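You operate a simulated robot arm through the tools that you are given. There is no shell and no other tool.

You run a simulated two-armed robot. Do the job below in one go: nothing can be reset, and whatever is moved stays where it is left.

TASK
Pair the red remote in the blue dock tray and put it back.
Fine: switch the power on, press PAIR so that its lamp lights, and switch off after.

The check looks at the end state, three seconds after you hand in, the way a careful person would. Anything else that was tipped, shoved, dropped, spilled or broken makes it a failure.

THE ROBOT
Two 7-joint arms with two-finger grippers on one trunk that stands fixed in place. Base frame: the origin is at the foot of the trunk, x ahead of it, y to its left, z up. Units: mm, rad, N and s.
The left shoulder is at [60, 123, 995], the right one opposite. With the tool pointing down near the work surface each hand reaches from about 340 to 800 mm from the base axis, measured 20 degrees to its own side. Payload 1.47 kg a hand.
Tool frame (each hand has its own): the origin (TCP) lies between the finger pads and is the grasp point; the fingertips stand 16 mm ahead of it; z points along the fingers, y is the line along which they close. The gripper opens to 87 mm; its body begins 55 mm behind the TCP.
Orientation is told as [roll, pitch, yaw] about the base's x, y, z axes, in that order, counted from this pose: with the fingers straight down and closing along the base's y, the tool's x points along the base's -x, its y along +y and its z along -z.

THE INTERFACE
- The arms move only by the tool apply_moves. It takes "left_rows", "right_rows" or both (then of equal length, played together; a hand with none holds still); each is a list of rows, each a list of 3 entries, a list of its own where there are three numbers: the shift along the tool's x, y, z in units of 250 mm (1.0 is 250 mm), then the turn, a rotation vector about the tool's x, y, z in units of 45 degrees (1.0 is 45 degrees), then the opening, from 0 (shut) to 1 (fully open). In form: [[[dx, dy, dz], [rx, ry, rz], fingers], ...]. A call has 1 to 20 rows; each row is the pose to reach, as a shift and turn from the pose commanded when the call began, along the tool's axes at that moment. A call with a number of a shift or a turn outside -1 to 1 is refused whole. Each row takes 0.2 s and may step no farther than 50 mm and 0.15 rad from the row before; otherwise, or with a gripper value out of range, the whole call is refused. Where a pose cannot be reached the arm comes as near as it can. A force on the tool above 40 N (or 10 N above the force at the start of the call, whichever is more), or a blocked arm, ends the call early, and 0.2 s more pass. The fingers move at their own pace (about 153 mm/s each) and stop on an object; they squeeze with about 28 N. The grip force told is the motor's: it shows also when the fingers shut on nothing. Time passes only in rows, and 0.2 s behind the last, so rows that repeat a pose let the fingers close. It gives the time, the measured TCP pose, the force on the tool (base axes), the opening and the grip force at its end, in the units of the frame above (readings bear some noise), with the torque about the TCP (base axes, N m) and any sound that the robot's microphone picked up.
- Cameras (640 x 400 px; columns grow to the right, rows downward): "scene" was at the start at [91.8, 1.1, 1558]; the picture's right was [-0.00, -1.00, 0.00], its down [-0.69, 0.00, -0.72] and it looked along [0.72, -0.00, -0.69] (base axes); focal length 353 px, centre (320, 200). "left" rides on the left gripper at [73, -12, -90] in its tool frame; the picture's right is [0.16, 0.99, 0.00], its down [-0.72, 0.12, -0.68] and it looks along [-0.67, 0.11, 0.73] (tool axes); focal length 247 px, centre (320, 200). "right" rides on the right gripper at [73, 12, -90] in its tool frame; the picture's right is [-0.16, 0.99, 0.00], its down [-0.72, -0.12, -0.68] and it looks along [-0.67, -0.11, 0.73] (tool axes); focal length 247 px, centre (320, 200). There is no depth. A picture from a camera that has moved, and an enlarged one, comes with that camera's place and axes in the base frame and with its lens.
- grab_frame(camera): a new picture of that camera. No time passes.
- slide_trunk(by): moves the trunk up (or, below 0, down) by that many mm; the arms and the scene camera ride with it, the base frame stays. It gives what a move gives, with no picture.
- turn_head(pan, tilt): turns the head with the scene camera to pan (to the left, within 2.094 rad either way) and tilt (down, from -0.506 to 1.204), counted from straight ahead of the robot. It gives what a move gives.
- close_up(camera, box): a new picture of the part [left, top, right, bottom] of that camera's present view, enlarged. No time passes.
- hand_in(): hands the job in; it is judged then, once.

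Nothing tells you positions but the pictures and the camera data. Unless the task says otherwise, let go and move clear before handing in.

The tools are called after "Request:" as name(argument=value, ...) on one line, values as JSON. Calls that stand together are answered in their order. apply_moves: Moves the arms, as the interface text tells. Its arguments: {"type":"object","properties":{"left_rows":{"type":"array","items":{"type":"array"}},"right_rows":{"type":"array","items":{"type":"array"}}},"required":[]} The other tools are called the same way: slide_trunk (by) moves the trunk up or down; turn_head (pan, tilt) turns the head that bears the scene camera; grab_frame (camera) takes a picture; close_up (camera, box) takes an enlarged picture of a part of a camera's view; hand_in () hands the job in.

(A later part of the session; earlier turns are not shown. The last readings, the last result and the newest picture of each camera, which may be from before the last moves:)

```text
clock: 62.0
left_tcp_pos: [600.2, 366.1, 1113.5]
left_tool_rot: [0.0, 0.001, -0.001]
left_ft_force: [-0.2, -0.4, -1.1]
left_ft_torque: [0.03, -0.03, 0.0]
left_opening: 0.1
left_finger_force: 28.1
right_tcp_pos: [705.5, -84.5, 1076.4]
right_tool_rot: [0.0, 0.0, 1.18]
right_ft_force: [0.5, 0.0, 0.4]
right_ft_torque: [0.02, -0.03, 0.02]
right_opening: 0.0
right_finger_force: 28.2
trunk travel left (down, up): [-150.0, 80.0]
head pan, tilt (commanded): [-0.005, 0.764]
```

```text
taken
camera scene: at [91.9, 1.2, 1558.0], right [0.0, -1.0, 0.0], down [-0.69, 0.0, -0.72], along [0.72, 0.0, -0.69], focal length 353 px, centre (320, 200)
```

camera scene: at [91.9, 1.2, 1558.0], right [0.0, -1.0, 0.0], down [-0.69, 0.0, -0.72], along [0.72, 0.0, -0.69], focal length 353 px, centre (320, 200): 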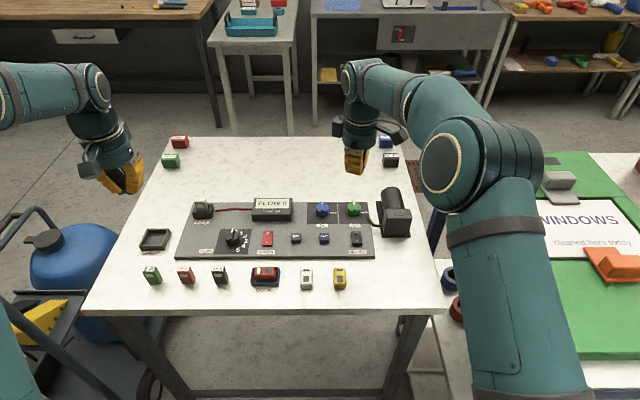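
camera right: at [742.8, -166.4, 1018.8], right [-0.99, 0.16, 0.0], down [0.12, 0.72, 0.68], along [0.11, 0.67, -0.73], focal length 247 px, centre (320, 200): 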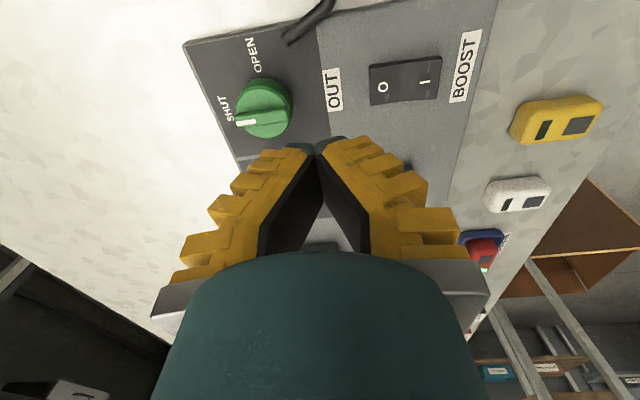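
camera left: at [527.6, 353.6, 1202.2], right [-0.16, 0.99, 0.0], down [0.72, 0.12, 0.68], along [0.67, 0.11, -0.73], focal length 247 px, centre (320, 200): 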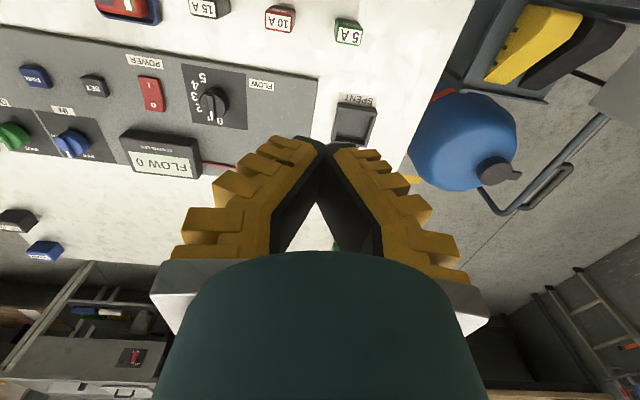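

The right arm is back in a normal posture. I'll park it on its own side and bring the left hand (closed) over the "O" end of POWER, staying high.

Request:
apply_moves(right_rows=[[[0.083, 0.06, 0], [0, 0, 0], 0.0], [[0.165, 0.12, 0], [0, 0, 0], 0.0], [[0.248, 0.179, 0], [0, 0, 0], 0.0], [[0.33, 0.239, 0], [0, 0, 0], 0.0], [[0.413, 0.298, 0], [0, 0, 0], 0.0], [[0.495, 0.358, 0], [0, 0, 0], 0.0], [[0.495, 0.358, 0], [0, 0, 0], 0.0]])

Request:
apply_moves(left_rows=[[[-0.07, -0.15, 0], [0, 0, 0], 0.0], [[-0.15, -0.31, 0.02], [0, 0, 0], 0.0], [[-0.22, -0.46, 0.05], [0, 0, 0], 0.0], [[-0.3, -0.61, 0.1], [0, 0, 0], 0.0], [[-0.37, -0.76, 0.2], [0, 0, 0], 0.0], [[-0.42, -0.86, 0.35], [0, 0, 0], 0.0], [[-0.448, -0.918, 0.5], [0, 0, 0], 0.0], [[-0.448, -0.918, 0.62], [0, 0, 0], 0.0], [[-0.448, -0.918, 0.7], [0, 0, 0], 0.0], [[-0.448, -0.918, 0.7], [0, 0, 0], 0.0]])

Request:
grab_frame(camera="scene")

Request:
grab_frame(camera="left")

```text
clock: 63.6
left_tcp_pos: [600.6, 364.7, 1112.9]
left_tool_rot: [0.001, -0.001, -0.002]
left_ft_force: [-0.3, -0.4, 0.2]
left_ft_torque: [-0.02, 0.01, 0.04]
left_opening: 0.1
left_finger_force: 28.2
right_tcp_pos: [574.4, -163.8, 1076.2]
right_tool_rot: [0.0, 0.0, 1.179]
right_ft_force: [0.5, -0.5, -0.7]
right_ft_torque: [-0.03, -0.01, 0.0]
right_opening: 0.0
right_finger_force: 28.4
trunk travel left (down, up): [-150.0, 80.0]
head pan, tilt (commanded): [-0.005, 0.764]
```

```text
clock: 65.8
left_tcp_pos: [712.0, 135.4, 938.2]
left_tool_rot: [0.0, -0.001, 0.001]
left_ft_force: [0.9, 0.7, 0.3]
left_ft_torque: [0.01, 0.01, 0.02]
left_opening: 0.2
left_finger_force: 28.5
right_tcp_pos: [575.5, -164.5, 1074.4]
right_tool_rot: [0.0, -0.001, 1.178]
right_ft_force: [-0.2, -0.2, 0.1]
right_ft_torque: [0.0, -0.02, 0.01]
right_opening: 0.2
right_finger_force: 28.1
trunk travel left (down, up): [-150.0, 80.0]
head pan, tilt (commanded): [-0.005, 0.764]
```

```text
taken
camera scene: at [91.6, 1.2, 1558.1], right [0.0, -1.0, 0.0], down [-0.69, 0.0, -0.72], along [0.72, 0.0, -0.69], focal length 353 px, centre (320, 200)
```

scene: 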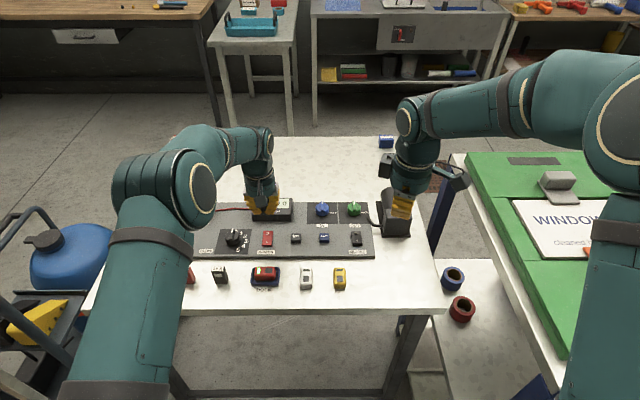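

```text
taken
camera left: at [639.5, 123.7, 1026.0], right [-0.16, 0.99, 0.0], down [0.72, 0.12, 0.68], along [0.67, 0.11, -0.73], focal length 247 px, centre (320, 200)
```

left: 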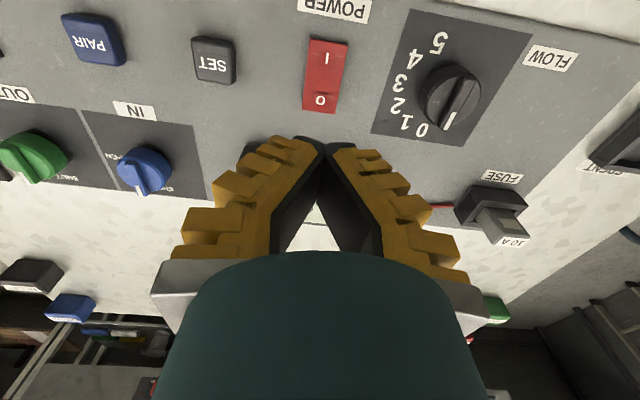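

The left hand is above the far end of the rocker. I'll lower to just above contact.

Request:
apply_moves(left_rows=[[[0, 0, 0.1], [0, 0, 0], 0.0], [[0, 0, 0.2], [0, 0, 0], 0.0], [[0, 0, 0.26], [0, 0, 0], 0.0], [[0, 0, 0.296], [0, 0, 0], 0.0], [[0, 0, 0.296], [0, 0, 0], 0.0]])

Request:
close_up(camera="left", box=[200, 20, 440, 170])

Request:
close_up(camera="scene", box=[220, 190, 316, 250])

```text
clock: 67.0
left_tcp_pos: [711.0, 135.0, 862.3]
left_tool_rot: [-0.001, 0.0, 0.0]
left_ft_force: [0.0, -0.4, 0.1]
left_ft_torque: [0.02, 0.01, -0.01]
left_opening: 0.0
left_finger_force: 27.8
right_tcp_pos: [575.6, -163.9, 1075.5]
right_tool_rot: [0.001, 0.001, 1.177]
right_ft_force: [0.1, 0.2, 0.5]
right_ft_torque: [-0.01, -0.02, 0.0]
right_opening: 0.1
right_finger_force: 28.3
trunk travel left (down, up): [-150.0, 80.0]
head pan, tilt (commanded): [-0.005, 0.764]
```

```text
2.67 times, centred on (320, 95) of left
camera zoom: at [639.1, 123.8, 951.7], right [-0.16, 0.99, 0.0], down [0.72, 0.12, 0.68], along [0.67, 0.11, -0.73], focal length 659 px, centre (320, 480)
```

zoom: 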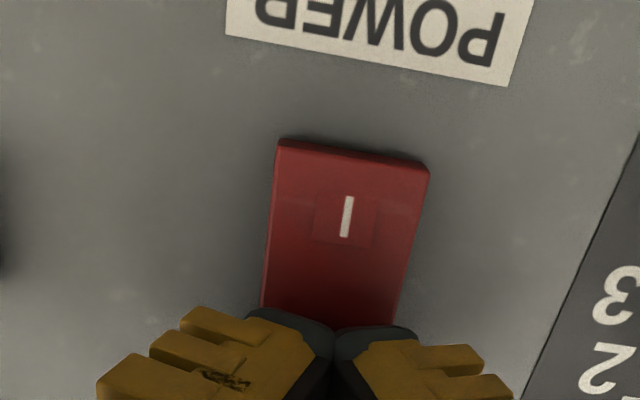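

```text
6.67 times, centred on (268, 220) of scene
camera zoom: at [91.8, 1.1, 1558.0], right [0.0, -1.0, 0.0], down [-0.69, 0.0, -0.72], along [0.72, 0.0, -0.69], focal length 2354 px, centre (667, 67)
```

zoom: 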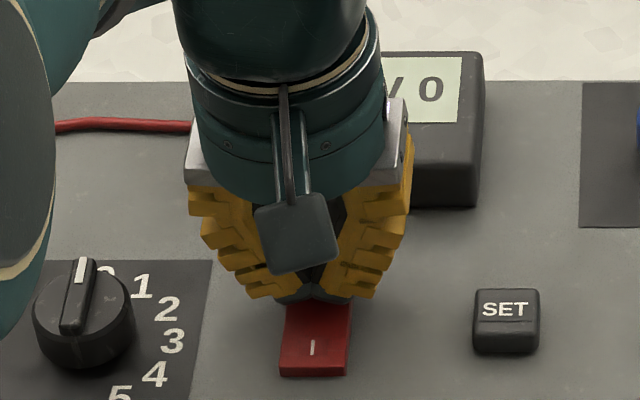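

Aligned over the far half. Pressing down gently.

Request:
apply_moves(left_rows=[[[0, 0, 0.012], [0, 0, 0], 0.0], [[0, 0, 0.02], [0, 0, 0], 0.0], [[0, 0, 0.028], [0, 0, 0], 0.0], [[0, 0, 0.028], [0, 0, 0], 0.0]])

Request:
close_up(camera="scene", box=[220, 190, 316, 250])

```text
clock: 68.0
left_tcp_pos: [711.0, 135.1, 857.4]
left_tool_rot: [0.001, 0.0, -0.001]
left_ft_force: [0.8, 0.5, 2.0]
left_ft_torque: [-0.01, -0.05, 0.0]
left_opening: 6.1
left_finger_force: 28.3
right_tcp_pos: [575.0, -165.3, 1076.7]
right_tool_rot: [0.0, 0.0, 1.176]
right_ft_force: [0.3, 0.0, 0.3]
right_ft_torque: [0.02, 0.0, -0.03]
right_opening: 0.1
right_finger_force: 27.7
trunk travel left (down, up): [-150.0, 80.0]
head pan, tilt (commanded): [-0.005, 0.764]
```

```text
6.67 times, centred on (268, 220) of scene
camera zoom: at [91.8, 1.1, 1558.0], right [0.0, -1.0, 0.0], down [-0.69, 0.0, -0.72], along [0.72, 0.0, -0.69], focal length 2354 px, centre (667, 67)
```

zoom: 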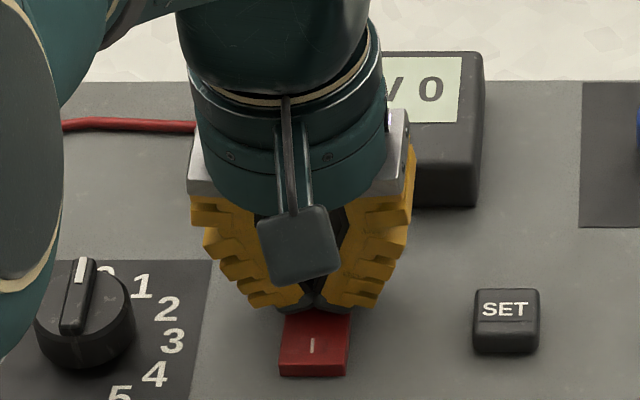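

Contact at 2 N, and the display still shows "FLOW 0". I'll press a few millimetres further.

Request:
apply_moves(left_rows=[[[0, 0, 0.006], [0, 0, 0], 0.0], [[0, 0, 0.012], [0, 0, 0], 0.0], [[0, 0, 0.012], [0, 0, 0], 0.0]])

Request:
close_up(camera="scene", box=[220, 190, 316, 250])

```text
clock: 68.8
left_tcp_pos: [711.3, 135.6, 854.9]
left_tool_rot: [0.0, -0.002, -0.001]
left_ft_force: [-0.5, -0.6, 7.8]
left_ft_torque: [-0.01, 0.07, 0.03]
left_opening: 5.9
left_finger_force: 28.1
right_tcp_pos: [575.4, -163.6, 1074.7]
right_tool_rot: [-0.001, 0.001, 1.179]
right_ft_force: [-0.5, -0.2, 0.3]
right_ft_torque: [0.0, -0.01, -0.01]
right_opening: 0.1
right_finger_force: 27.9
trunk travel left (down, up): [-150.0, 80.0]
head pan, tilt (commanded): [-0.005, 0.764]
```

```text
6.67 times, centred on (268, 220) of scene
camera zoom: at [91.0, 0.9, 1558.1], right [0.0, -1.0, 0.0], down [-0.69, 0.0, -0.72], along [0.72, 0.0, -0.69], focal length 2354 px, centre (667, 67)
```

zoom: 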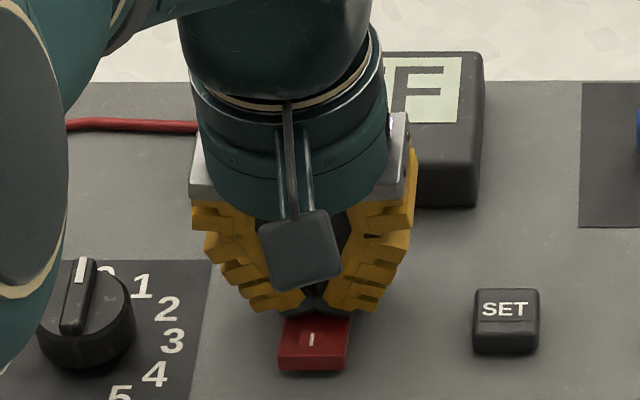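

The display now ends in "F" (OFF). I'll raise the left hand straight up and take it back to its parking place.

Request:
apply_moves(left_rows=[[[0, 0, -0.04], [0, 0, 0], 0.0], [[0, 0, -0.14], [0, 0, 0], 0.0], [[0, 0, -0.3], [0, 0, 0], 0.0], [[0, 0, -0.48], [0, 0, 0], 0.0], [[0.04, 0.1, -0.6], [0, 0, 0], 0.0], [[0.1, 0.24, -0.7], [0, 0, 0], 0.0], [[0.17, 0.4, -0.76], [0, 0, 0], 0.0], [[0.25, 0.56, -0.8], [0, 0, 0], 0.0], [[0.33, 0.72, -0.8], [0, 0, 0], 0.0], [[0.42, 0.86, -0.8], [0, 0, 0], 0.0], [[0.448, 0.918, -0.8], [0, 0, 0], 0.0]])

Request:
close_up(camera="scene", box=[200, 190, 360, 290])

Request:
close_up(camera="scene", box=[233, 257, 297, 297])

Request:
grab_frame(camera="right")

```text
clock: 71.2
left_tcp_pos: [599.3, 364.7, 1053.4]
left_tool_rot: [0.0, 0.001, 0.001]
left_ft_force: [0.5, -0.3, -0.8]
left_ft_torque: [0.02, 0.0, 0.01]
left_opening: 0.0
left_finger_force: 27.8
right_tcp_pos: [574.5, -164.1, 1076.0]
right_tool_rot: [0.001, 0.0, 1.177]
right_ft_force: [0.3, -0.4, 0.1]
right_ft_torque: [-0.02, 0.0, 0.02]
right_opening: 0.0
right_finger_force: 28.3
trunk travel left (down, up): [-150.0, 80.0]
head pan, tilt (commanded): [-0.005, 0.764]
```

```text
4.00 times, centred on (280, 240) of scene
camera zoom: at [92.2, 1.2, 1558.0], right [0.0, -1.0, 0.0], down [-0.69, 0.0, -0.72], along [0.72, 0.0, -0.69], focal length 1412 px, centre (480, 40)
```

zoom: 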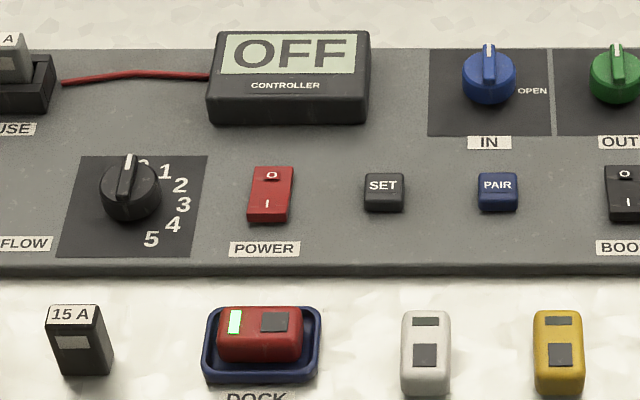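

```text
10.00 times, centred on (265, 277) of scene
camera zoom: at [92.2, 1.2, 1558.0], right [0.0, -1.0, 0.0], down [-0.69, 0.0, -0.72], along [0.72, 0.0, -0.69], focal length 3531 px, centre (870, -570)
```

zoom: 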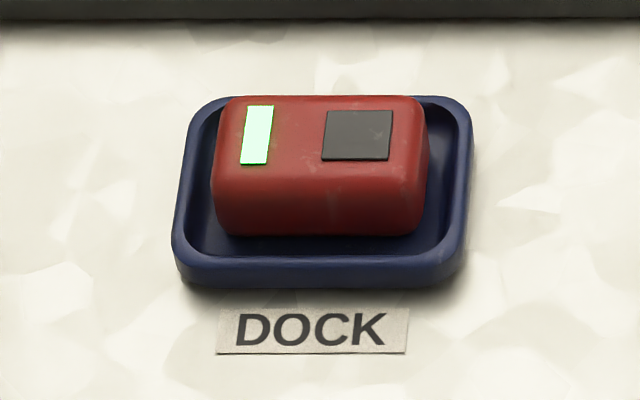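

```text
taken
camera right: at [536.4, -228.0, 1165.0], right [-0.85, 0.52, 0.0], down [0.38, 0.62, 0.68], along [0.36, 0.58, -0.73], focal length 247 px, centre (320, 200)
```

right: 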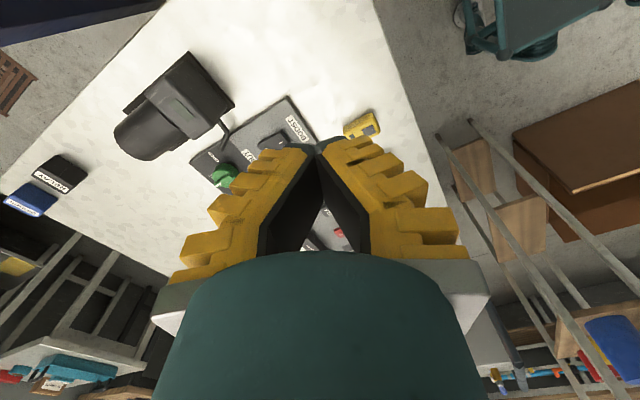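

POWER is off, the lamp is still lit, and everything else is unchanged. Next I'll bring the right hand back over the dock (yaw 90°) to fetch the remote.

Request:
apply_moves(right_rows=[[[-0.095, 0.032, 0.05], [0, 0, -0.083], 0.3], [[-0.19, 0.064, 0.1], [0, 0, -0.167], 0.5], [[-0.285, 0.096, 0.16], [0, 0, -0.25], 0.5], [[-0.38, 0.129, 0.21], [0, 0, -0.333], 0.5], [[-0.475, 0.161, 0.27], [0, 0, -0.417], 0.5], [[-0.57, 0.193, 0.32], [0, 0, -0.5], 0.5], [[-0.57, 0.193, 0.32], [0, 0, -0.5], 0.5]])

Request:
grab_frame(camera="scene")

```text
clock: 72.8
left_tcp_pos: [600.3, 365.2, 1054.5]
left_tool_rot: [-0.001, 0.0, 0.001]
left_ft_force: [0.4, -1.2, 0.2]
left_ft_torque: [-0.01, 0.0, 0.01]
left_opening: 0.0
left_finger_force: 28.0
right_tcp_pos: [587.4, -13.6, 995.8]
right_tool_rot: [0.0, 0.0, 1.571]
right_ft_force: [0.2, -0.6, 0.3]
right_ft_torque: [0.02, 0.03, 0.03]
right_opening: 49.0
right_finger_force: 3.9
trunk travel left (down, up): [-150.0, 80.0]
head pan, tilt (commanded): [-0.005, 0.764]
```

```text
taken
camera scene: at [91.6, 0.8, 1558.1], right [0.0, -1.0, 0.0], down [-0.69, 0.0, -0.72], along [0.72, 0.0, -0.69], focal length 353 px, centre (320, 200)
```

scene: 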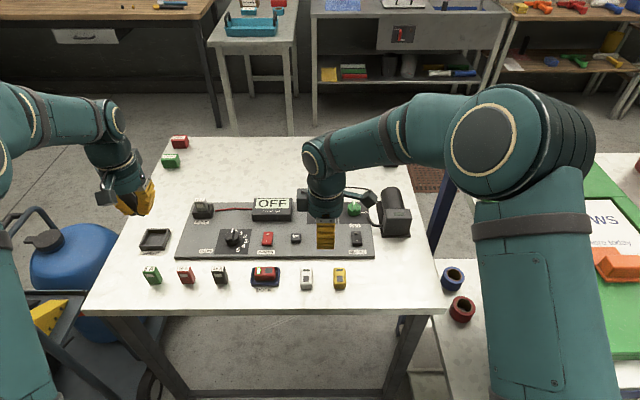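

Request:
apply_moves(right_rows=[[[-0.1, 0, 0.04], [0, 0, 0], 0.5], [[-0.2, 0, 0.08], [0, 0, 0], 0.5], [[-0.3, 0, 0.12], [0, 0, 0], 0.5], [[-0.4, 0, 0.16], [0, 0, 0], 0.5], [[-0.5, 0, 0.2], [0, 0, 0], 0.5], [[-0.591, 0, 0.25], [0, 0, 0], 0.5], [[-0.591, 0, 0.32], [0, 0, 0], 0.5], [[-0.591, 0, 0.383], [0, 0, 0], 0.5], [[-0.591, 0, 0.383], [0, 0, 0], 0.5]])

Request:
close_up(camera="right", box=[200, 40, 440, 190])

Request:
close_up(camera="scene", box=[225, 250, 305, 300])

```text
clock: 74.8
left_tcp_pos: [599.5, 365.2, 1054.7]
left_tool_rot: [0.0, 0.0, 0.0]
left_ft_force: [-0.4, 0.2, -0.1]
left_ft_torque: [0.04, 0.0, -0.01]
left_opening: 0.2
left_finger_force: 27.9
right_tcp_pos: [586.7, 133.1, 900.0]
right_tool_rot: [0.0, -0.001, 1.572]
right_ft_force: [0.0, 1.0, 0.3]
right_ft_torque: [0.01, 0.02, -0.02]
right_opening: 49.0
right_finger_force: 4.1
trunk travel left (down, up): [-150.0, 80.0]
head pan, tilt (commanded): [-0.005, 0.764]
```

```text
2.67 times, centred on (320, 115) of right
camera zoom: at [574.3, 59.1, 990.3], right [-0.99, 0.16, 0.0], down [0.12, 0.72, 0.68], along [0.11, 0.67, -0.73], focal length 659 px, centre (320, 427)
```

zoom: 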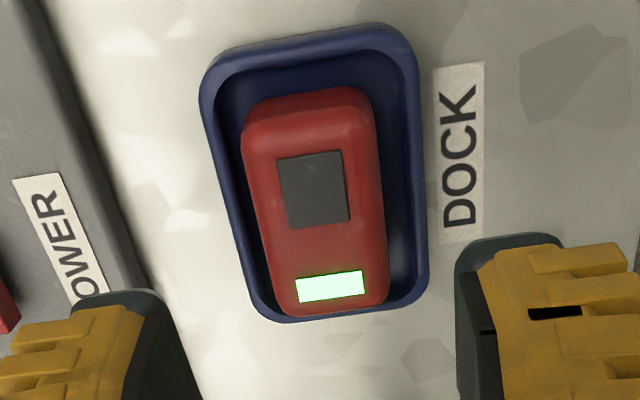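

```text
8.00 times, centred on (265, 275) of scene
camera zoom: at [91.6, 0.9, 1558.1], right [0.0, -1.0, 0.0], down [-0.69, 0.0, -0.72], along [0.72, 0.0, -0.69], focal length 2825 px, centre (760, -400)
```

zoom: 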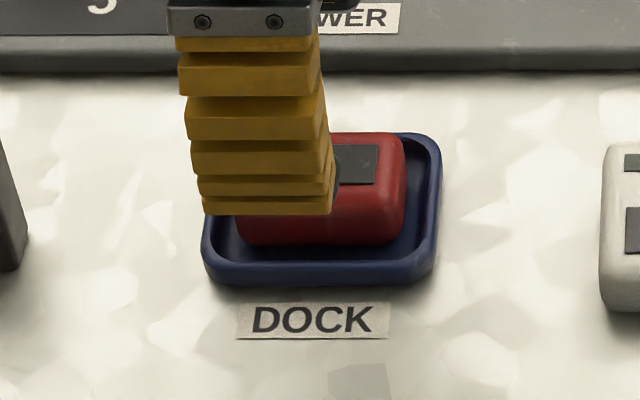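

The remote lies centred in the dock with its lamp lit. I'll shift a little toward its middle and lower so the open fingers come down on either side, just above the rim level.

Request:
apply_moves(right_rows=[[[0.013, 0, 0.08], [0, 0, 0], 0.5], [[0.026, 0, 0.15], [0, 0, 0], 0.5], [[0.026, 0, 0.19], [0, 0, 0], 0.5], [[0.026, 0, 0.204], [0, 0, 0], 0.5], [[0.026, 0, 0.204], [0, 0, 0], 0.5]])

Request:
close_up(camera="right", box=[200, 40, 440, 190])

Request:
close_up(camera="scene", box=[225, 255, 305, 305])

```text
clock: 76.0
left_tcp_pos: [599.9, 365.0, 1054.9]
left_tool_rot: [0.0, 0.001, 0.0]
left_ft_force: [0.0, 0.9, 0.1]
left_ft_torque: [0.03, -0.02, -0.01]
left_opening: 0.1
left_finger_force: 28.2
right_tcp_pos: [586.1, 126.0, 849.6]
right_tool_rot: [-0.001, 0.0, 1.572]
right_ft_force: [-0.5, 0.1, -0.2]
right_ft_torque: [-0.01, -0.02, -0.02]
right_opening: 49.2
right_finger_force: 3.7
trunk travel left (down, up): [-150.0, 80.0]
head pan, tilt (commanded): [-0.005, 0.764]
```

```text
2.67 times, centred on (320, 115) of right
camera zoom: at [573.7, 52.9, 939.8], right [-0.99, 0.16, 0.0], down [0.12, 0.72, 0.68], along [0.11, 0.67, -0.73], focal length 659 px, centre (320, 427)
```

zoom: 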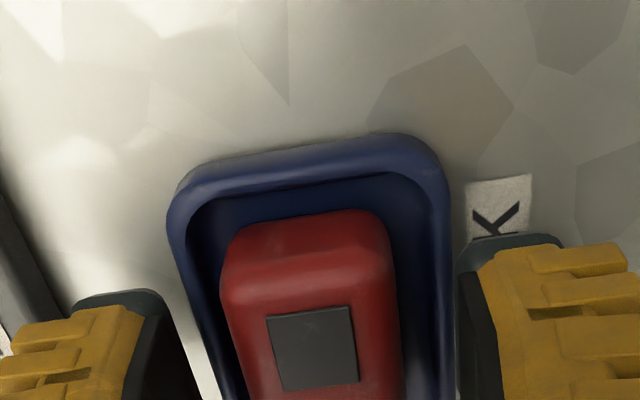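

```text
8.00 times, centred on (265, 280) of scene
camera zoom: at [91.9, 1.1, 1558.0], right [0.0, -1.0, 0.0], down [-0.69, 0.0, -0.72], along [0.72, 0.0, -0.69], focal length 2825 px, centre (760, -440)
```

zoom: 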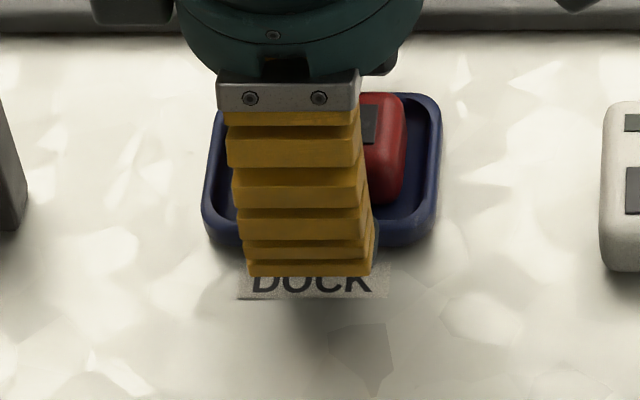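

Well placed. I'll close slowly.

Request:
apply_moves(right_rows=[[[0, 0, 0], [0, 0, 0], 0.4], [[0, 0, 0], [0, 0, 0], 0.3], [[0, 0, 0], [0, 0, 0], 0.15], [[0, 0, 0], [0, 0, 0], 0.0], [[0, 0, 0], [0, 0, 0], 0.0]])

Request:
close_up(camera="right", box=[200, 40, 440, 190])

Request:
close_up(camera="scene", box=[225, 255, 305, 305])

```text
clock: 77.2
left_tcp_pos: [599.4, 365.0, 1055.6]
left_tool_rot: [-0.001, 0.002, 0.0]
left_ft_force: [-0.3, 0.2, 0.9]
left_ft_torque: [-0.02, -0.01, -0.01]
left_opening: 0.1
left_finger_force: 27.6
right_tcp_pos: [585.7, 128.2, 851.4]
right_tool_rot: [-0.002, -0.002, 1.571]
right_ft_force: [0.2, -0.8, 11.2]
right_ft_torque: [-0.05, -0.02, 0.01]
right_opening: 23.4
right_finger_force: 27.7
trunk travel left (down, up): [-150.0, 80.0]
head pan, tilt (commanded): [-0.005, 0.764]
```

```text
2.67 times, centred on (320, 115) of right
camera zoom: at [573.4, 53.0, 940.9], right [-0.99, 0.16, 0.0], down [0.11, 0.72, 0.68], along [0.11, 0.67, -0.73], focal length 659 px, centre (320, 427)
```

zoom: 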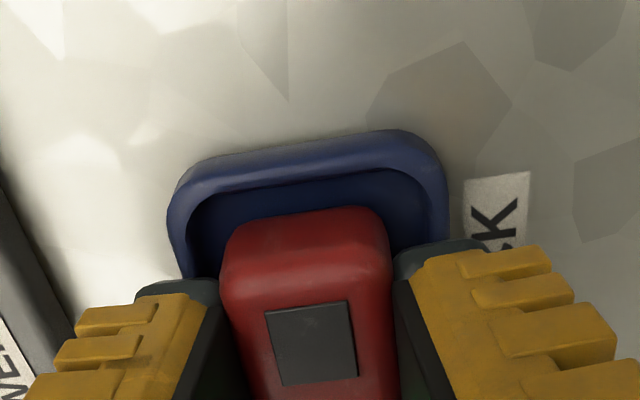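

```text
8.00 times, centred on (265, 280) of scene
camera zoom: at [90.8, 0.8, 1558.1], right [0.0, -1.0, 0.0], down [-0.69, 0.0, -0.72], along [0.72, 0.0, -0.69], focal length 2825 px, centre (760, -440)
```

zoom: 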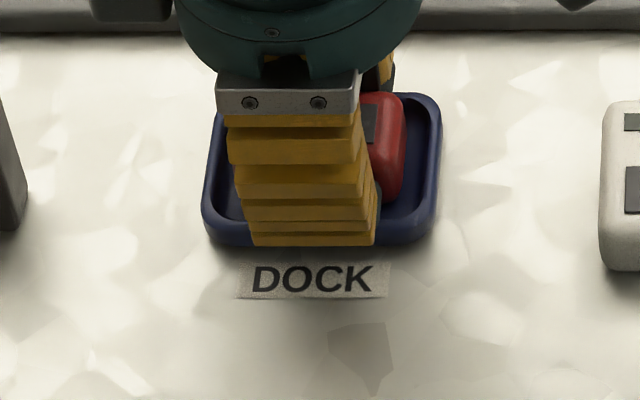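

Gripped (11 N seating load as before). Now a very slow lift of a few millimetres while watching.

Request:
apply_moves(right_rows=[[[0, 0, -0.003], [0, 0, 0], 0.0], [[0, 0, -0.006], [0, 0, 0], 0.0], [[0, 0, -0.009], [0, 0, 0], 0.0], [[0, 0, -0.012], [0, 0, 0], 0.0], [[0, 0, -0.015], [0, 0, 0], 0.0], [[0, 0, -0.018], [0, 0, 0], 0.0], [[0, 0, -0.021], [0, 0, 0], 0.0], [[0, 0, -0.024], [0, 0, 0], 0.0]])

Request:
close_up(camera="right", box=[200, 40, 440, 190])

Request:
close_up(camera="scene", box=[225, 255, 305, 305])

```text
clock: 79.0
left_tcp_pos: [599.7, 365.0, 1054.9]
left_tool_rot: [0.001, 0.001, 0.0]
left_ft_force: [0.0, 0.2, -0.2]
left_ft_torque: [0.02, 0.0, 0.0]
left_opening: 0.2
left_finger_force: 27.9
right_tcp_pos: [585.6, 126.5, 855.0]
right_tool_rot: [0.0, 0.0, 1.572]
right_ft_force: [-0.6, 0.9, -0.8]
right_ft_torque: [0.03, 0.01, 0.01]
right_opening: 21.6
right_finger_force: 28.2
trunk travel left (down, up): [-150.0, 80.0]
head pan, tilt (commanded): [-0.005, 0.764]
```

```text
2.67 times, centred on (320, 115) of right
camera zoom: at [573.0, 52.9, 945.1], right [-0.99, 0.16, 0.0], down [0.12, 0.72, 0.68], along [0.11, 0.67, -0.73], focal length 659 px, centre (320, 427)
```

zoom: 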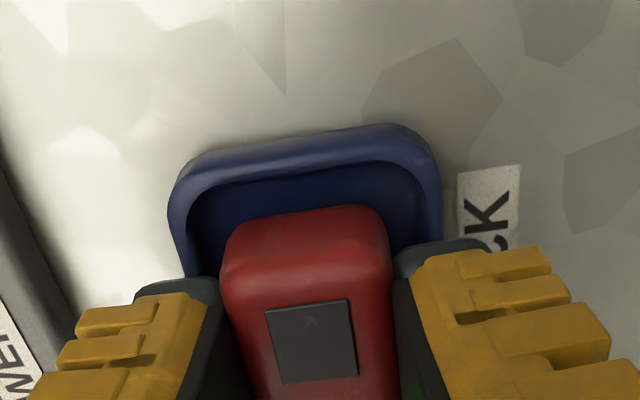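

```text
8.00 times, centred on (265, 280) of scene
camera zoom: at [91.8, 1.1, 1558.0], right [0.0, -1.0, 0.0], down [-0.69, 0.0, -0.72], along [0.72, 0.0, -0.69], focal length 2825 px, centre (760, -440)
```

zoom: 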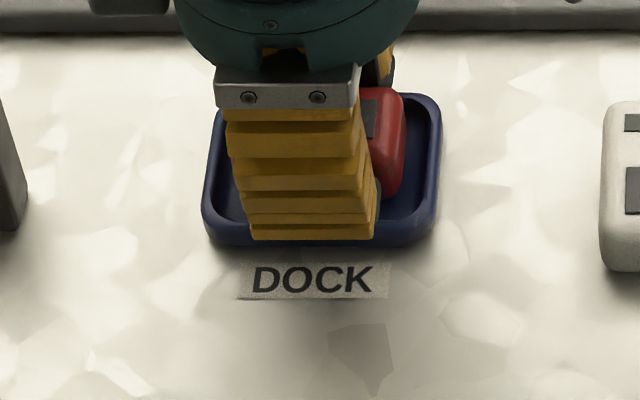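

The hold reads -0.8 N (remote weight), and the remote is moving with the hand. Continuing the slow lift.

Request:
apply_moves(right_rows=[[[0, 0, -0.004], [0, 0, 0], 0.0], [[0, 0, -0.008], [0, 0, 0], 0.0], [[0, 0, -0.012], [0, 0, 0], 0.0], [[0, 0, -0.016], [0, 0, 0], 0.0], [[0, 0, -0.02], [0, 0, 0], 0.0], [[0, 0, -0.024], [0, 0, 0], 0.0], [[0, 0, -0.028], [0, 0, 0], 0.0], [[0, 0, -0.032], [0, 0, 0], 0.0], [[0, 0, -0.036], [0, 0, 0], 0.0], [[0, 0, -0.036], [0, 0, 0], 0.0]])

Request:
close_up(camera="right", box=[200, 40, 440, 190])

Request:
close_up(camera="scene", box=[225, 255, 305, 305])

```text
clock: 81.2
left_tcp_pos: [598.7, 365.8, 1053.2]
left_tool_rot: [0.0, -0.001, 0.0]
left_ft_force: [0.5, 0.1, 0.6]
left_ft_torque: [-0.02, -0.01, 0.0]
left_opening: 0.3
left_finger_force: 28.4
right_tcp_pos: [586.1, 127.6, 864.3]
right_tool_rot: [0.0, 0.0, 1.571]
right_ft_force: [0.2, -0.4, -1.0]
right_ft_torque: [-0.01, -0.02, 0.02]
right_opening: 21.7
right_finger_force: 28.1
trunk travel left (down, up): [-150.0, 80.0]
head pan, tilt (commanded): [-0.005, 0.764]
```

```text
2.67 times, centred on (320, 115) of right
camera zoom: at [573.7, 52.4, 954.7], right [-0.99, 0.16, 0.0], down [0.12, 0.72, 0.68], along [0.11, 0.67, -0.73], focal length 659 px, centre (320, 427)
```

zoom: 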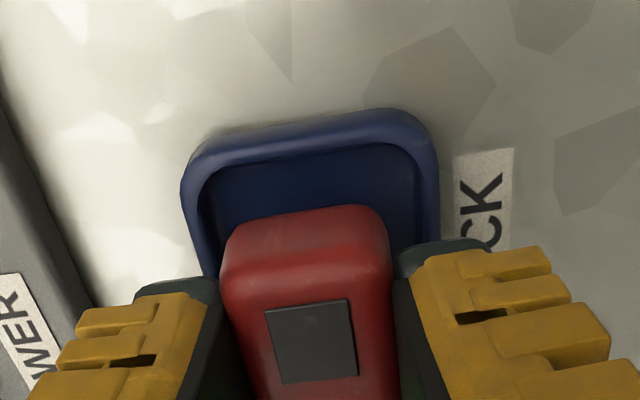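

```text
8.00 times, centred on (265, 280) of scene
camera zoom: at [91.9, 1.1, 1558.0], right [0.0, -1.0, 0.0], down [-0.69, 0.0, -0.72], along [0.72, 0.0, -0.69], focal length 2825 px, centre (760, -440)
```

zoom: 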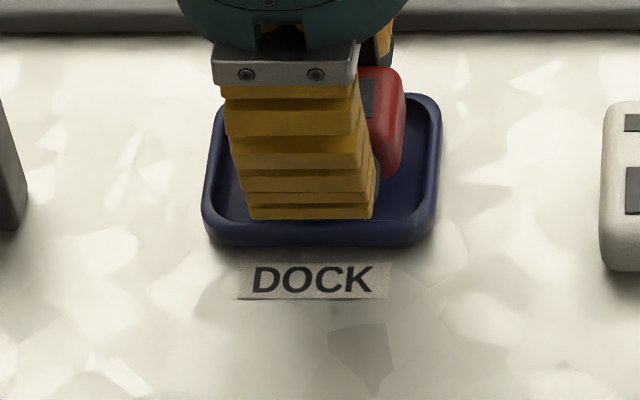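

The grip is stable at slow speed, and the remote is clear of the rim. I'll carry it slowly to free table space in front (about x=535, y=70), where I can set it down and regrip it lower for the longer carry.

Request:
apply_moves(right_rows=[[[0.0, 0.0128, 0], [0, 0, 0], 0.0], [[0.0, 0.0256, 0], [0, 0, 0], 0.0], [[0.0, 0.0384, 0], [0, 0, 0], 0.0], [[0.012, 0.053, 0], [0, 0, 0], 0.0], [[0.026, 0.068, 0], [0, 0, 0], 0.0], [[0.042, 0.084, 0], [0, 0, 0], 0.0], [[0.058, 0.1, 0], [0, 0, 0], 0.0], [[0.074, 0.116, 0], [0, 0, 0], 0.0], [[0.09, 0.132, 0], [0, 0, 0], 0.0], [[0.108, 0.148, 0], [0, 0, 0], 0.0], [[0.126, 0.164, 0], [0, 0, 0], 0.0], [[0.146, 0.18, 0], [0, 0, 0], 0.0], [[0.166, 0.194, 0], [0, 0, 0], 0.0], [[0.187, 0.204, 0], [0, 0, 0], 0.0], [[0.208, 0.204, 0], [0, 0, 0], 0.0], [[0.229, 0.204, 0], [0, 0, 0], 0.0], [[0.25, 0.204, 0], [0, 0, 0], 0.0], [[0.25, 0.204, 0], [0, 0, 0], 0.0]])

Request:
close_up(camera="right", box=[200, 40, 440, 190])

Request:
close_up(camera="scene", box=[225, 250, 353, 330])

```text
clock: 85.0
left_tcp_pos: [600.3, 365.2, 1053.7]
left_tool_rot: [0.0, -0.001, 0.001]
left_ft_force: [0.2, 0.8, -0.3]
left_ft_torque: [-0.01, 0.0, 0.03]
left_opening: 0.0
left_finger_force: 28.1
right_tcp_pos: [535.0, 63.9, 864.5]
right_tool_rot: [0.0, 0.0, 1.57]
right_ft_force: [-0.5, 0.7, -0.5]
right_ft_torque: [-0.01, -0.01, 0.02]
right_opening: 21.9
right_finger_force: 28.2
trunk travel left (down, up): [-150.0, 80.0]
head pan, tilt (commanded): [-0.005, 0.764]
```

```text
2.67 times, centred on (320, 115) of right
camera zoom: at [522.4, -9.6, 953.4], right [-0.99, 0.16, 0.0], down [0.12, 0.72, 0.68], along [0.11, 0.67, -0.73], focal length 659 px, centre (320, 427)
```

zoom: 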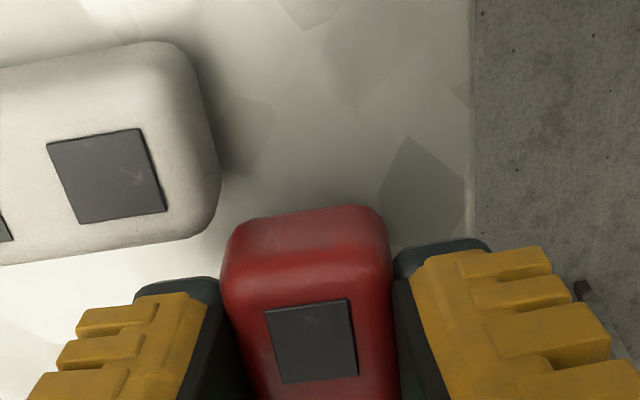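

```text
5.00 times, centred on (289, 290) of scene
camera zoom: at [91.8, 1.2, 1558.0], right [0.0, -1.0, 0.0], down [-0.69, 0.0, -0.72], along [0.72, 0.0, -0.69], focal length 1765 px, centre (475, -250)
```

zoom: 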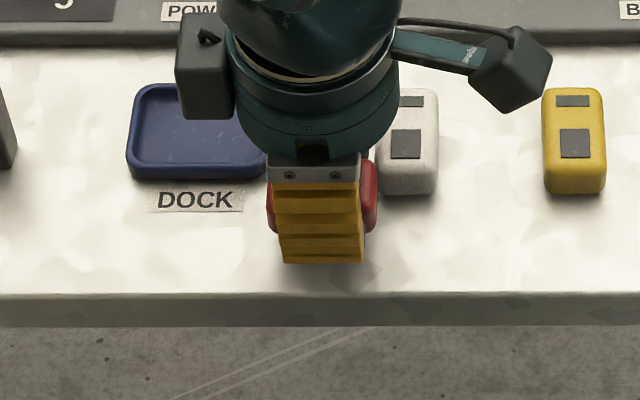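

The remote is still held steadily. I'll lower it slowly onto the free table spot.

Request:
apply_moves(right_rows=[[[0, 0, 0.012], [0, 0, 0], 0.0], [[0, 0, 0.024], [0, 0, 0], 0.0], [[0, 0, 0.036], [0, 0, 0], 0.0], [[0, 0, 0.048], [0, 0, 0], 0.0], [[0, 0, 0.06], [0, 0, 0], 0.0], [[0, 0, 0.068], [0, 0, 0], 0.0], [[0, 0, 0.068], [0, 0, 0], 0.0]])

Request:
close_up(camera="scene", box=[265, 270, 329, 310])

```text
clock: 86.6
left_tcp_pos: [600.6, 365.5, 1053.5]
left_tool_rot: [-0.001, 0.0, 0.0]
left_ft_force: [0.3, 0.2, -0.4]
left_ft_torque: [-0.02, -0.03, 0.03]
left_opening: 0.3
left_finger_force: 28.1
right_tcp_pos: [535.6, 64.1, 848.0]
right_tool_rot: [-0.001, 0.0, 1.572]
right_ft_force: [-0.5, -1.5, 3.2]
right_ft_torque: [0.02, 0.03, 0.01]
right_opening: 22.8
right_finger_force: 27.6
trunk travel left (down, up): [-150.0, 80.0]
head pan, tilt (commanded): [-0.005, 0.764]
```

```text
10.00 times, centred on (297, 290) of scene
camera zoom: at [91.5, 1.1, 1558.1], right [0.0, -1.0, 0.0], down [-0.69, 0.0, -0.72], along [0.72, 0.0, -0.69], focal length 3531 px, centre (550, -700)
```

zoom: 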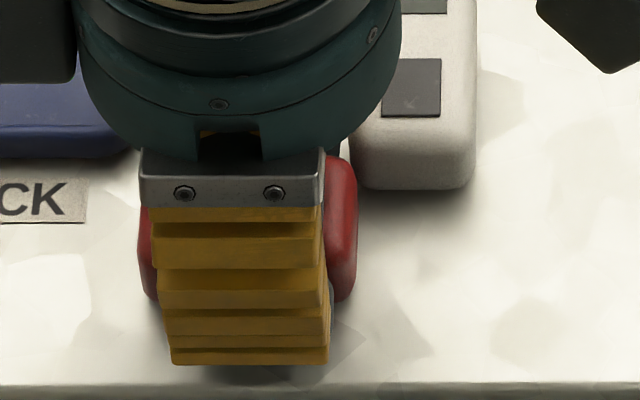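

It has touched down (3 N). I'll open modestly, lower about 9 mm, and regrip low on the remote.

Request:
apply_moves(right_rows=[[[0, 0, 0], [0, 0, 0], 0.3], [[0, 0, 0], [0, 0, 0], 0.42], [[0, 0, 0], [0, 0, 0], 0.42], [[0, 0, 0.012], [0, 0, 0], 0.42], [[0, 0, 0.026], [0, 0, 0], 0.42], [[0, 0, 0.038], [0, 0, 0], 0.42], [[0, 0, 0.038], [0, 0, 0], 0.42]])

Request:
close_up(camera="scene", box=[265, 270, 329, 310])

Request:
close_up(camera="right", box=[200, 40, 440, 190])

```text
clock: 88.2
left_tcp_pos: [599.5, 364.8, 1054.2]
left_tool_rot: [0.0, 0.0, 0.0]
left_ft_force: [1.0, -0.4, -0.5]
left_ft_torque: [0.0, 0.01, 0.02]
left_opening: 0.0
left_finger_force: 28.2
right_tcp_pos: [534.8, 64.0, 837.7]
right_tool_rot: [0.0, 0.0, 1.57]
right_ft_force: [0.8, 0.1, 0.5]
right_ft_torque: [0.0, -0.01, 0.05]
right_opening: 42.4
right_finger_force: 4.3
trunk travel left (down, up): [-150.0, 80.0]
head pan, tilt (commanded): [-0.005, 0.764]
```

```text
10.00 times, centred on (297, 290) of scene
camera zoom: at [91.8, 1.1, 1558.0], right [0.0, -1.0, 0.0], down [-0.69, 0.0, -0.72], along [0.72, 0.0, -0.69], focal length 3531 px, centre (550, -700)
```

zoom: 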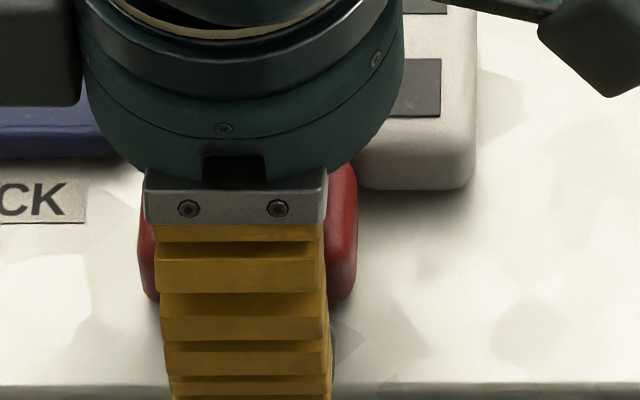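

```text
2.67 times, centred on (320, 115) of right
camera zoom: at [522.8, -9.9, 927.7], right [-0.99, 0.16, 0.0], down [0.12, 0.72, 0.68], along [0.11, 0.67, -0.73], focal length 659 px, centre (320, 427)
```

zoom: 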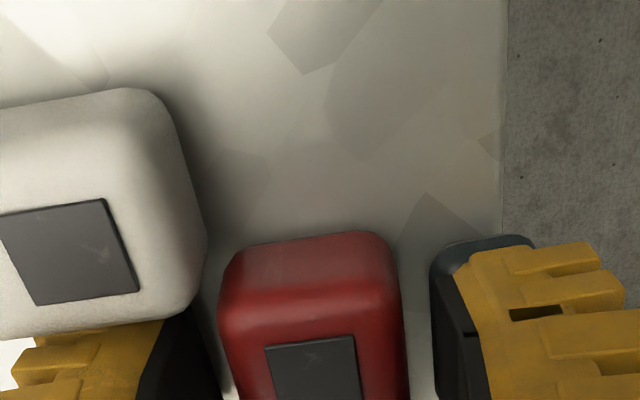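

Request:
apply_moves(right_rows=[[[0, 0, 0], [0, 0, 0], 0.3], [[0, 0, 0], [0, 0, 0], 0.15], [[0, 0, 0], [0, 0, 0], 0.0], [[0, 0, 0], [0, 0, 0], 0.0], [[0, 0, -0.004], [0, 0, 0], 0.0], [[0, 0, -0.008], [0, 0, 0], 0.0], [[0, 0, -0.012], [0, 0, 0], 0.0], [[0, 0, -0.016], [0, 0, 0], 0.0], [[0, 0, -0.02], [0, 0, 0], 0.0], [[0, 0, -0.024], [0, 0, 0], 0.0], [[0, 0, -0.032], [0, 0, 0], 0.0], [[0, 0, -0.04], [0, 0, 0], 0.0], [[0, 0, -0.04], [0, 0, 0], 0.0]])

Request:
close_up(camera="scene", box=[265, 270, 329, 310])

Request:
close_up(camera="right", box=[200, 40, 440, 190])

```text
clock: 91.0
left_tcp_pos: [600.2, 365.8, 1054.0]
left_tool_rot: [0.0, -0.001, 0.0]
left_ft_force: [0.5, 0.3, 0.3]
left_ft_torque: [0.01, -0.01, -0.02]
left_opening: 0.1
left_finger_force: 28.1
right_tcp_pos: [535.3, 65.6, 848.4]
right_tool_rot: [-0.001, 0.0, 1.572]
right_ft_force: [0.0, -0.5, -0.2]
right_ft_torque: [0.02, 0.0, 0.02]
right_opening: 20.8
right_finger_force: 28.1
trunk travel left (down, up): [-150.0, 80.0]
head pan, tilt (commanded): [-0.005, 0.764]
```

```text
10.00 times, centred on (297, 290) of scene
camera zoom: at [91.9, 1.1, 1558.0], right [0.0, -1.0, 0.0], down [-0.69, 0.0, -0.72], along [0.72, 0.0, -0.69], focal length 3531 px, centre (550, -700)
```

zoom: 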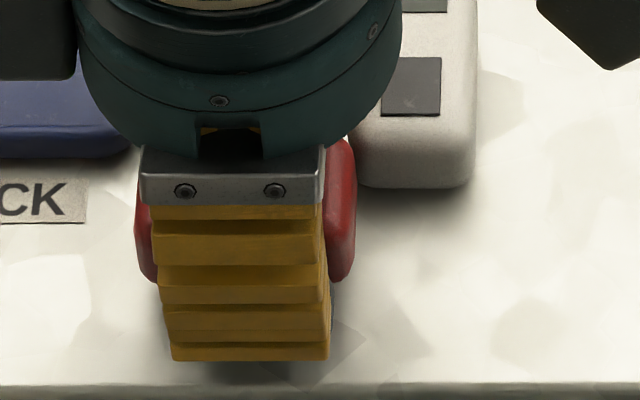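

```text
2.67 times, centred on (320, 115) of right
camera zoom: at [522.8, -9.7, 937.9], right [-0.99, 0.16, 0.0], down [0.12, 0.72, 0.68], along [0.11, 0.67, -0.73], focal length 659 px, centre (320, 427)
```

zoom: 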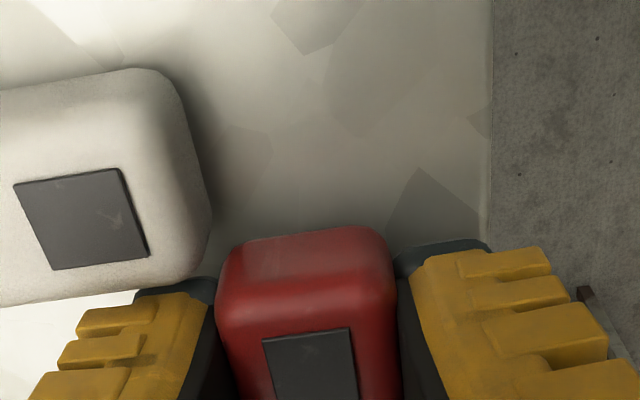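

A low grip is re-established and the remote is lifted. I'll raise it to carrying height and check.

Request:
apply_moves(right_rows=[[[0, 0, -0.02], [0, 0, 0], 0.0], [[0, 0, -0.045], [0, 0, 0], 0.0], [[0, 0, -0.07], [0, 0, 0], 0.0], [[0, 0, -0.1], [0, 0, 0], 0.0], [[0, 0, -0.13], [0, 0, 0], 0.0], [[0, 0, -0.16], [0, 0, 0], 0.0], [[0, 0, -0.19], [0, 0, 0], 0.0], [[0, 0, -0.22], [0, 0, 0], 0.0], [[0, 0, -0.25], [0, 0, 0], 0.0], [[0, 0, -0.27], [0, 0, 0], 0.0], [[0, 0, -0.29], [0, 0, 0], 0.0], [[0, 0, -0.29], [0, 0, 0], 0.0]])

Request:
grab_frame(camera="right")

Request:
grab_frame(camera="scene")

```text
clock: 93.6
left_tcp_pos: [600.6, 365.8, 1052.7]
left_tool_rot: [0.001, 0.0, -0.001]
left_ft_force: [0.2, 0.0, 0.6]
left_ft_torque: [-0.02, 0.0, 0.02]
left_opening: 0.0
left_finger_force: 28.2
right_tcp_pos: [534.1, 63.0, 921.6]
right_tool_rot: [0.0, 0.0, 1.57]
right_ft_force: [0.6, -1.0, 0.3]
right_ft_torque: [-0.01, 0.01, 0.0]
right_opening: 21.0
right_finger_force: 28.2
trunk travel left (down, up): [-150.0, 80.0]
head pan, tilt (commanded): [-0.005, 0.764]
```

```text
taken
camera right: at [522.2, -10.4, 1010.1], right [-0.99, 0.16, 0.0], down [0.12, 0.72, 0.68], along [0.11, 0.67, -0.73], focal length 247 px, centre (320, 200)
```

right: 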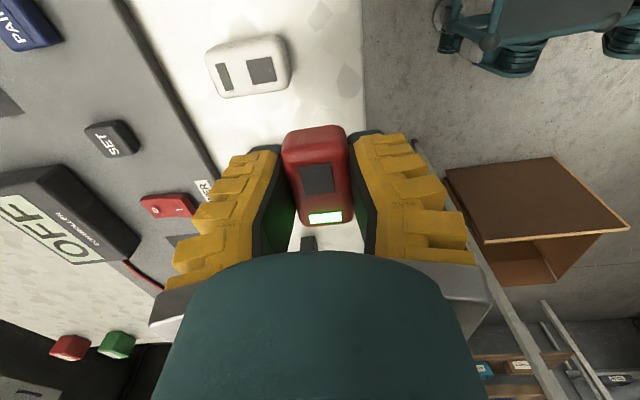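

```text
taken
camera scene: at [91.9, 1.1, 1558.0], right [0.0, -1.0, 0.0], down [-0.69, 0.0, -0.72], along [0.72, 0.0, -0.69], focal length 353 px, centre (320, 200)
```

scene: 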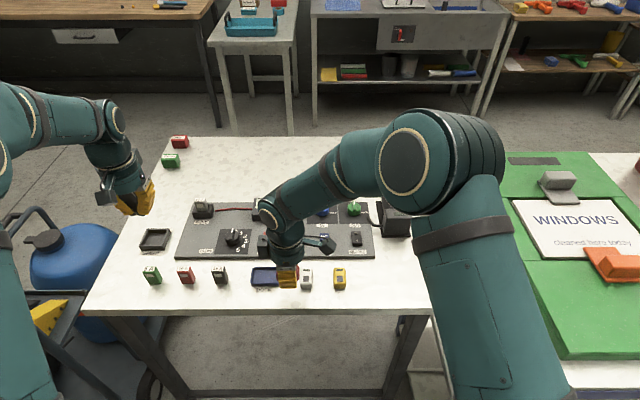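

Held firmly with the lamp still lit. Next I'll carry it back toward its home spot while turning the hand back, first half.

Request:
apply_moves(right_rows=[[[0.03, -0.005, 0], [0, 0, 0.083], 0.0], [[0.065, -0.01, 0], [0, 0, 0.167], 0.0], [[0.1, -0.015, 0], [0, 0, 0.25], 0.0], [[0.135, -0.02, 0], [0, 0, 0.333], 0.0], [[0.17, -0.025, 0], [0, 0, 0.417], 0.0], [[0.205, -0.03, 0], [0, 0, 0.5], 0.0], [[0.24, -0.035, 0], [0, 0, 0.583], 0.0], [[0.275, -0.04, 0], [0, 0, 0.667], 0.0], [[0.31, -0.045, 0], [0, 0, 0.75], 0.0], [[0.345, -0.05, 0], [0, 0, 0.833], 0.0], [[0.375, -0.055, 0], [0, 0, 0.917], 0.0], [[0.4, -0.06, 0], [0, 0, 1.0], 0.0], [[0.4, -0.06, 0], [0, 0, 1.0], 0.0]])

```text
clock: 96.4
left_tcp_pos: [600.0, 365.5, 1053.4]
left_tool_rot: [0.0, 0.0, 0.0]
left_ft_force: [0.6, 0.4, 0.3]
left_ft_torque: [0.02, -0.01, -0.02]
left_opening: 0.1
left_finger_force: 27.6
right_tcp_pos: [548.9, -35.3, 919.3]
right_tool_rot: [0.001, -0.001, 0.783]
right_ft_force: [0.2, -0.3, -0.7]
right_ft_torque: [-0.04, -0.02, 0.03]
right_opening: 21.3
right_finger_force: 27.9
trunk travel left (down, up): [-150.0, 80.0]
head pan, tilt (commanded): [-0.005, 0.764]
```

Request:
apply_moves(right_rows=[[[0.017, -0.0276, 0], [0, 0, 0.083], 0.0], [[0.034, -0.055, 0], [0, 0, 0.167], 0.0], [[0.052, -0.083, 0], [0, 0, 0.25], 0.0], [[0.069, -0.11, 0], [0, 0, 0.333], 0.0], [[0.086, -0.138, 0], [0, 0, 0.417], 0.0], [[0.103, -0.1655, 0], [0, 0, 0.5], 0.0], [[0.12, -0.193, 0], [0, 0, 0.583], 0.0], [[0.138, -0.221, 0], [0, 0, 0.667], 0.0], [[0.155, -0.248, 0], [0, 0, 0.75], 0.0], [[0.172, -0.276, 0], [0, 0, 0.833], 0.0], [[0.189, -0.303, 0], [0, 0, 0.917], 0.0], [[0.2065, -0.331, 0], [0, 0, 1.0], 0.0], [[0.2065, -0.331, 0], [0, 0, 1.0], 0.0]])

Request:
grab_frame(camera="right")

Request:
close_up(camera="scene", box=[330, 225, 410, 275])

```text
clock: 99.2
left_tcp_pos: [599.7, 365.2, 1053.1]
left_tool_rot: [0.0, -0.001, 0.0]
left_ft_force: [-0.6, 0.5, 0.5]
left_ft_torque: [0.01, 0.02, -0.01]
left_opening: 0.0
left_finger_force: 28.3
right_tcp_pos: [573.1, -129.4, 921.0]
right_tool_rot: [0.0, 0.0, -0.001]
right_ft_force: [0.4, 0.9, -0.1]
right_ft_torque: [0.0, 0.01, -0.03]
right_opening: 21.1
right_finger_force: 28.0
trunk travel left (down, up): [-150.0, 80.0]
head pan, tilt (commanded): [-0.005, 0.764]
```

```text
taken
camera right: at [498.6, -119.7, 1010.3], right [0.16, 0.99, 0.0], down [0.72, -0.12, 0.68], along [0.67, -0.11, -0.73], focal length 247 px, centre (320, 200)
```

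right: 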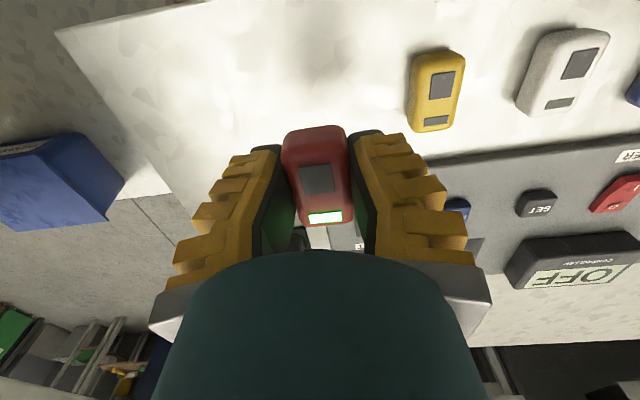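

```text
8.00 times, centred on (370, 250) of scene
camera zoom: at [91.9, 1.2, 1558.0], right [0.0, -1.0, 0.0], down [-0.69, 0.0, -0.72], along [0.72, 0.0, -0.69], focal length 2825 px, centre (-80, -200)
```

zoom: 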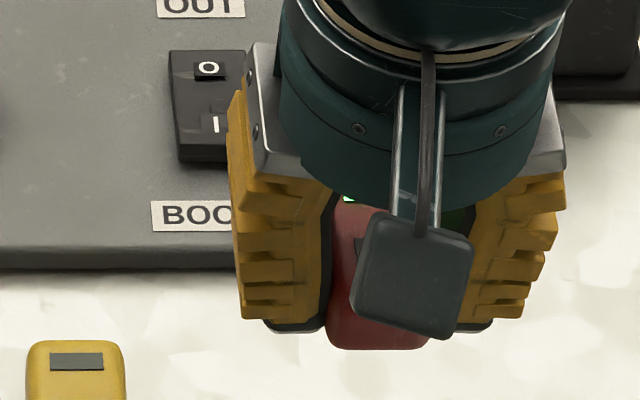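

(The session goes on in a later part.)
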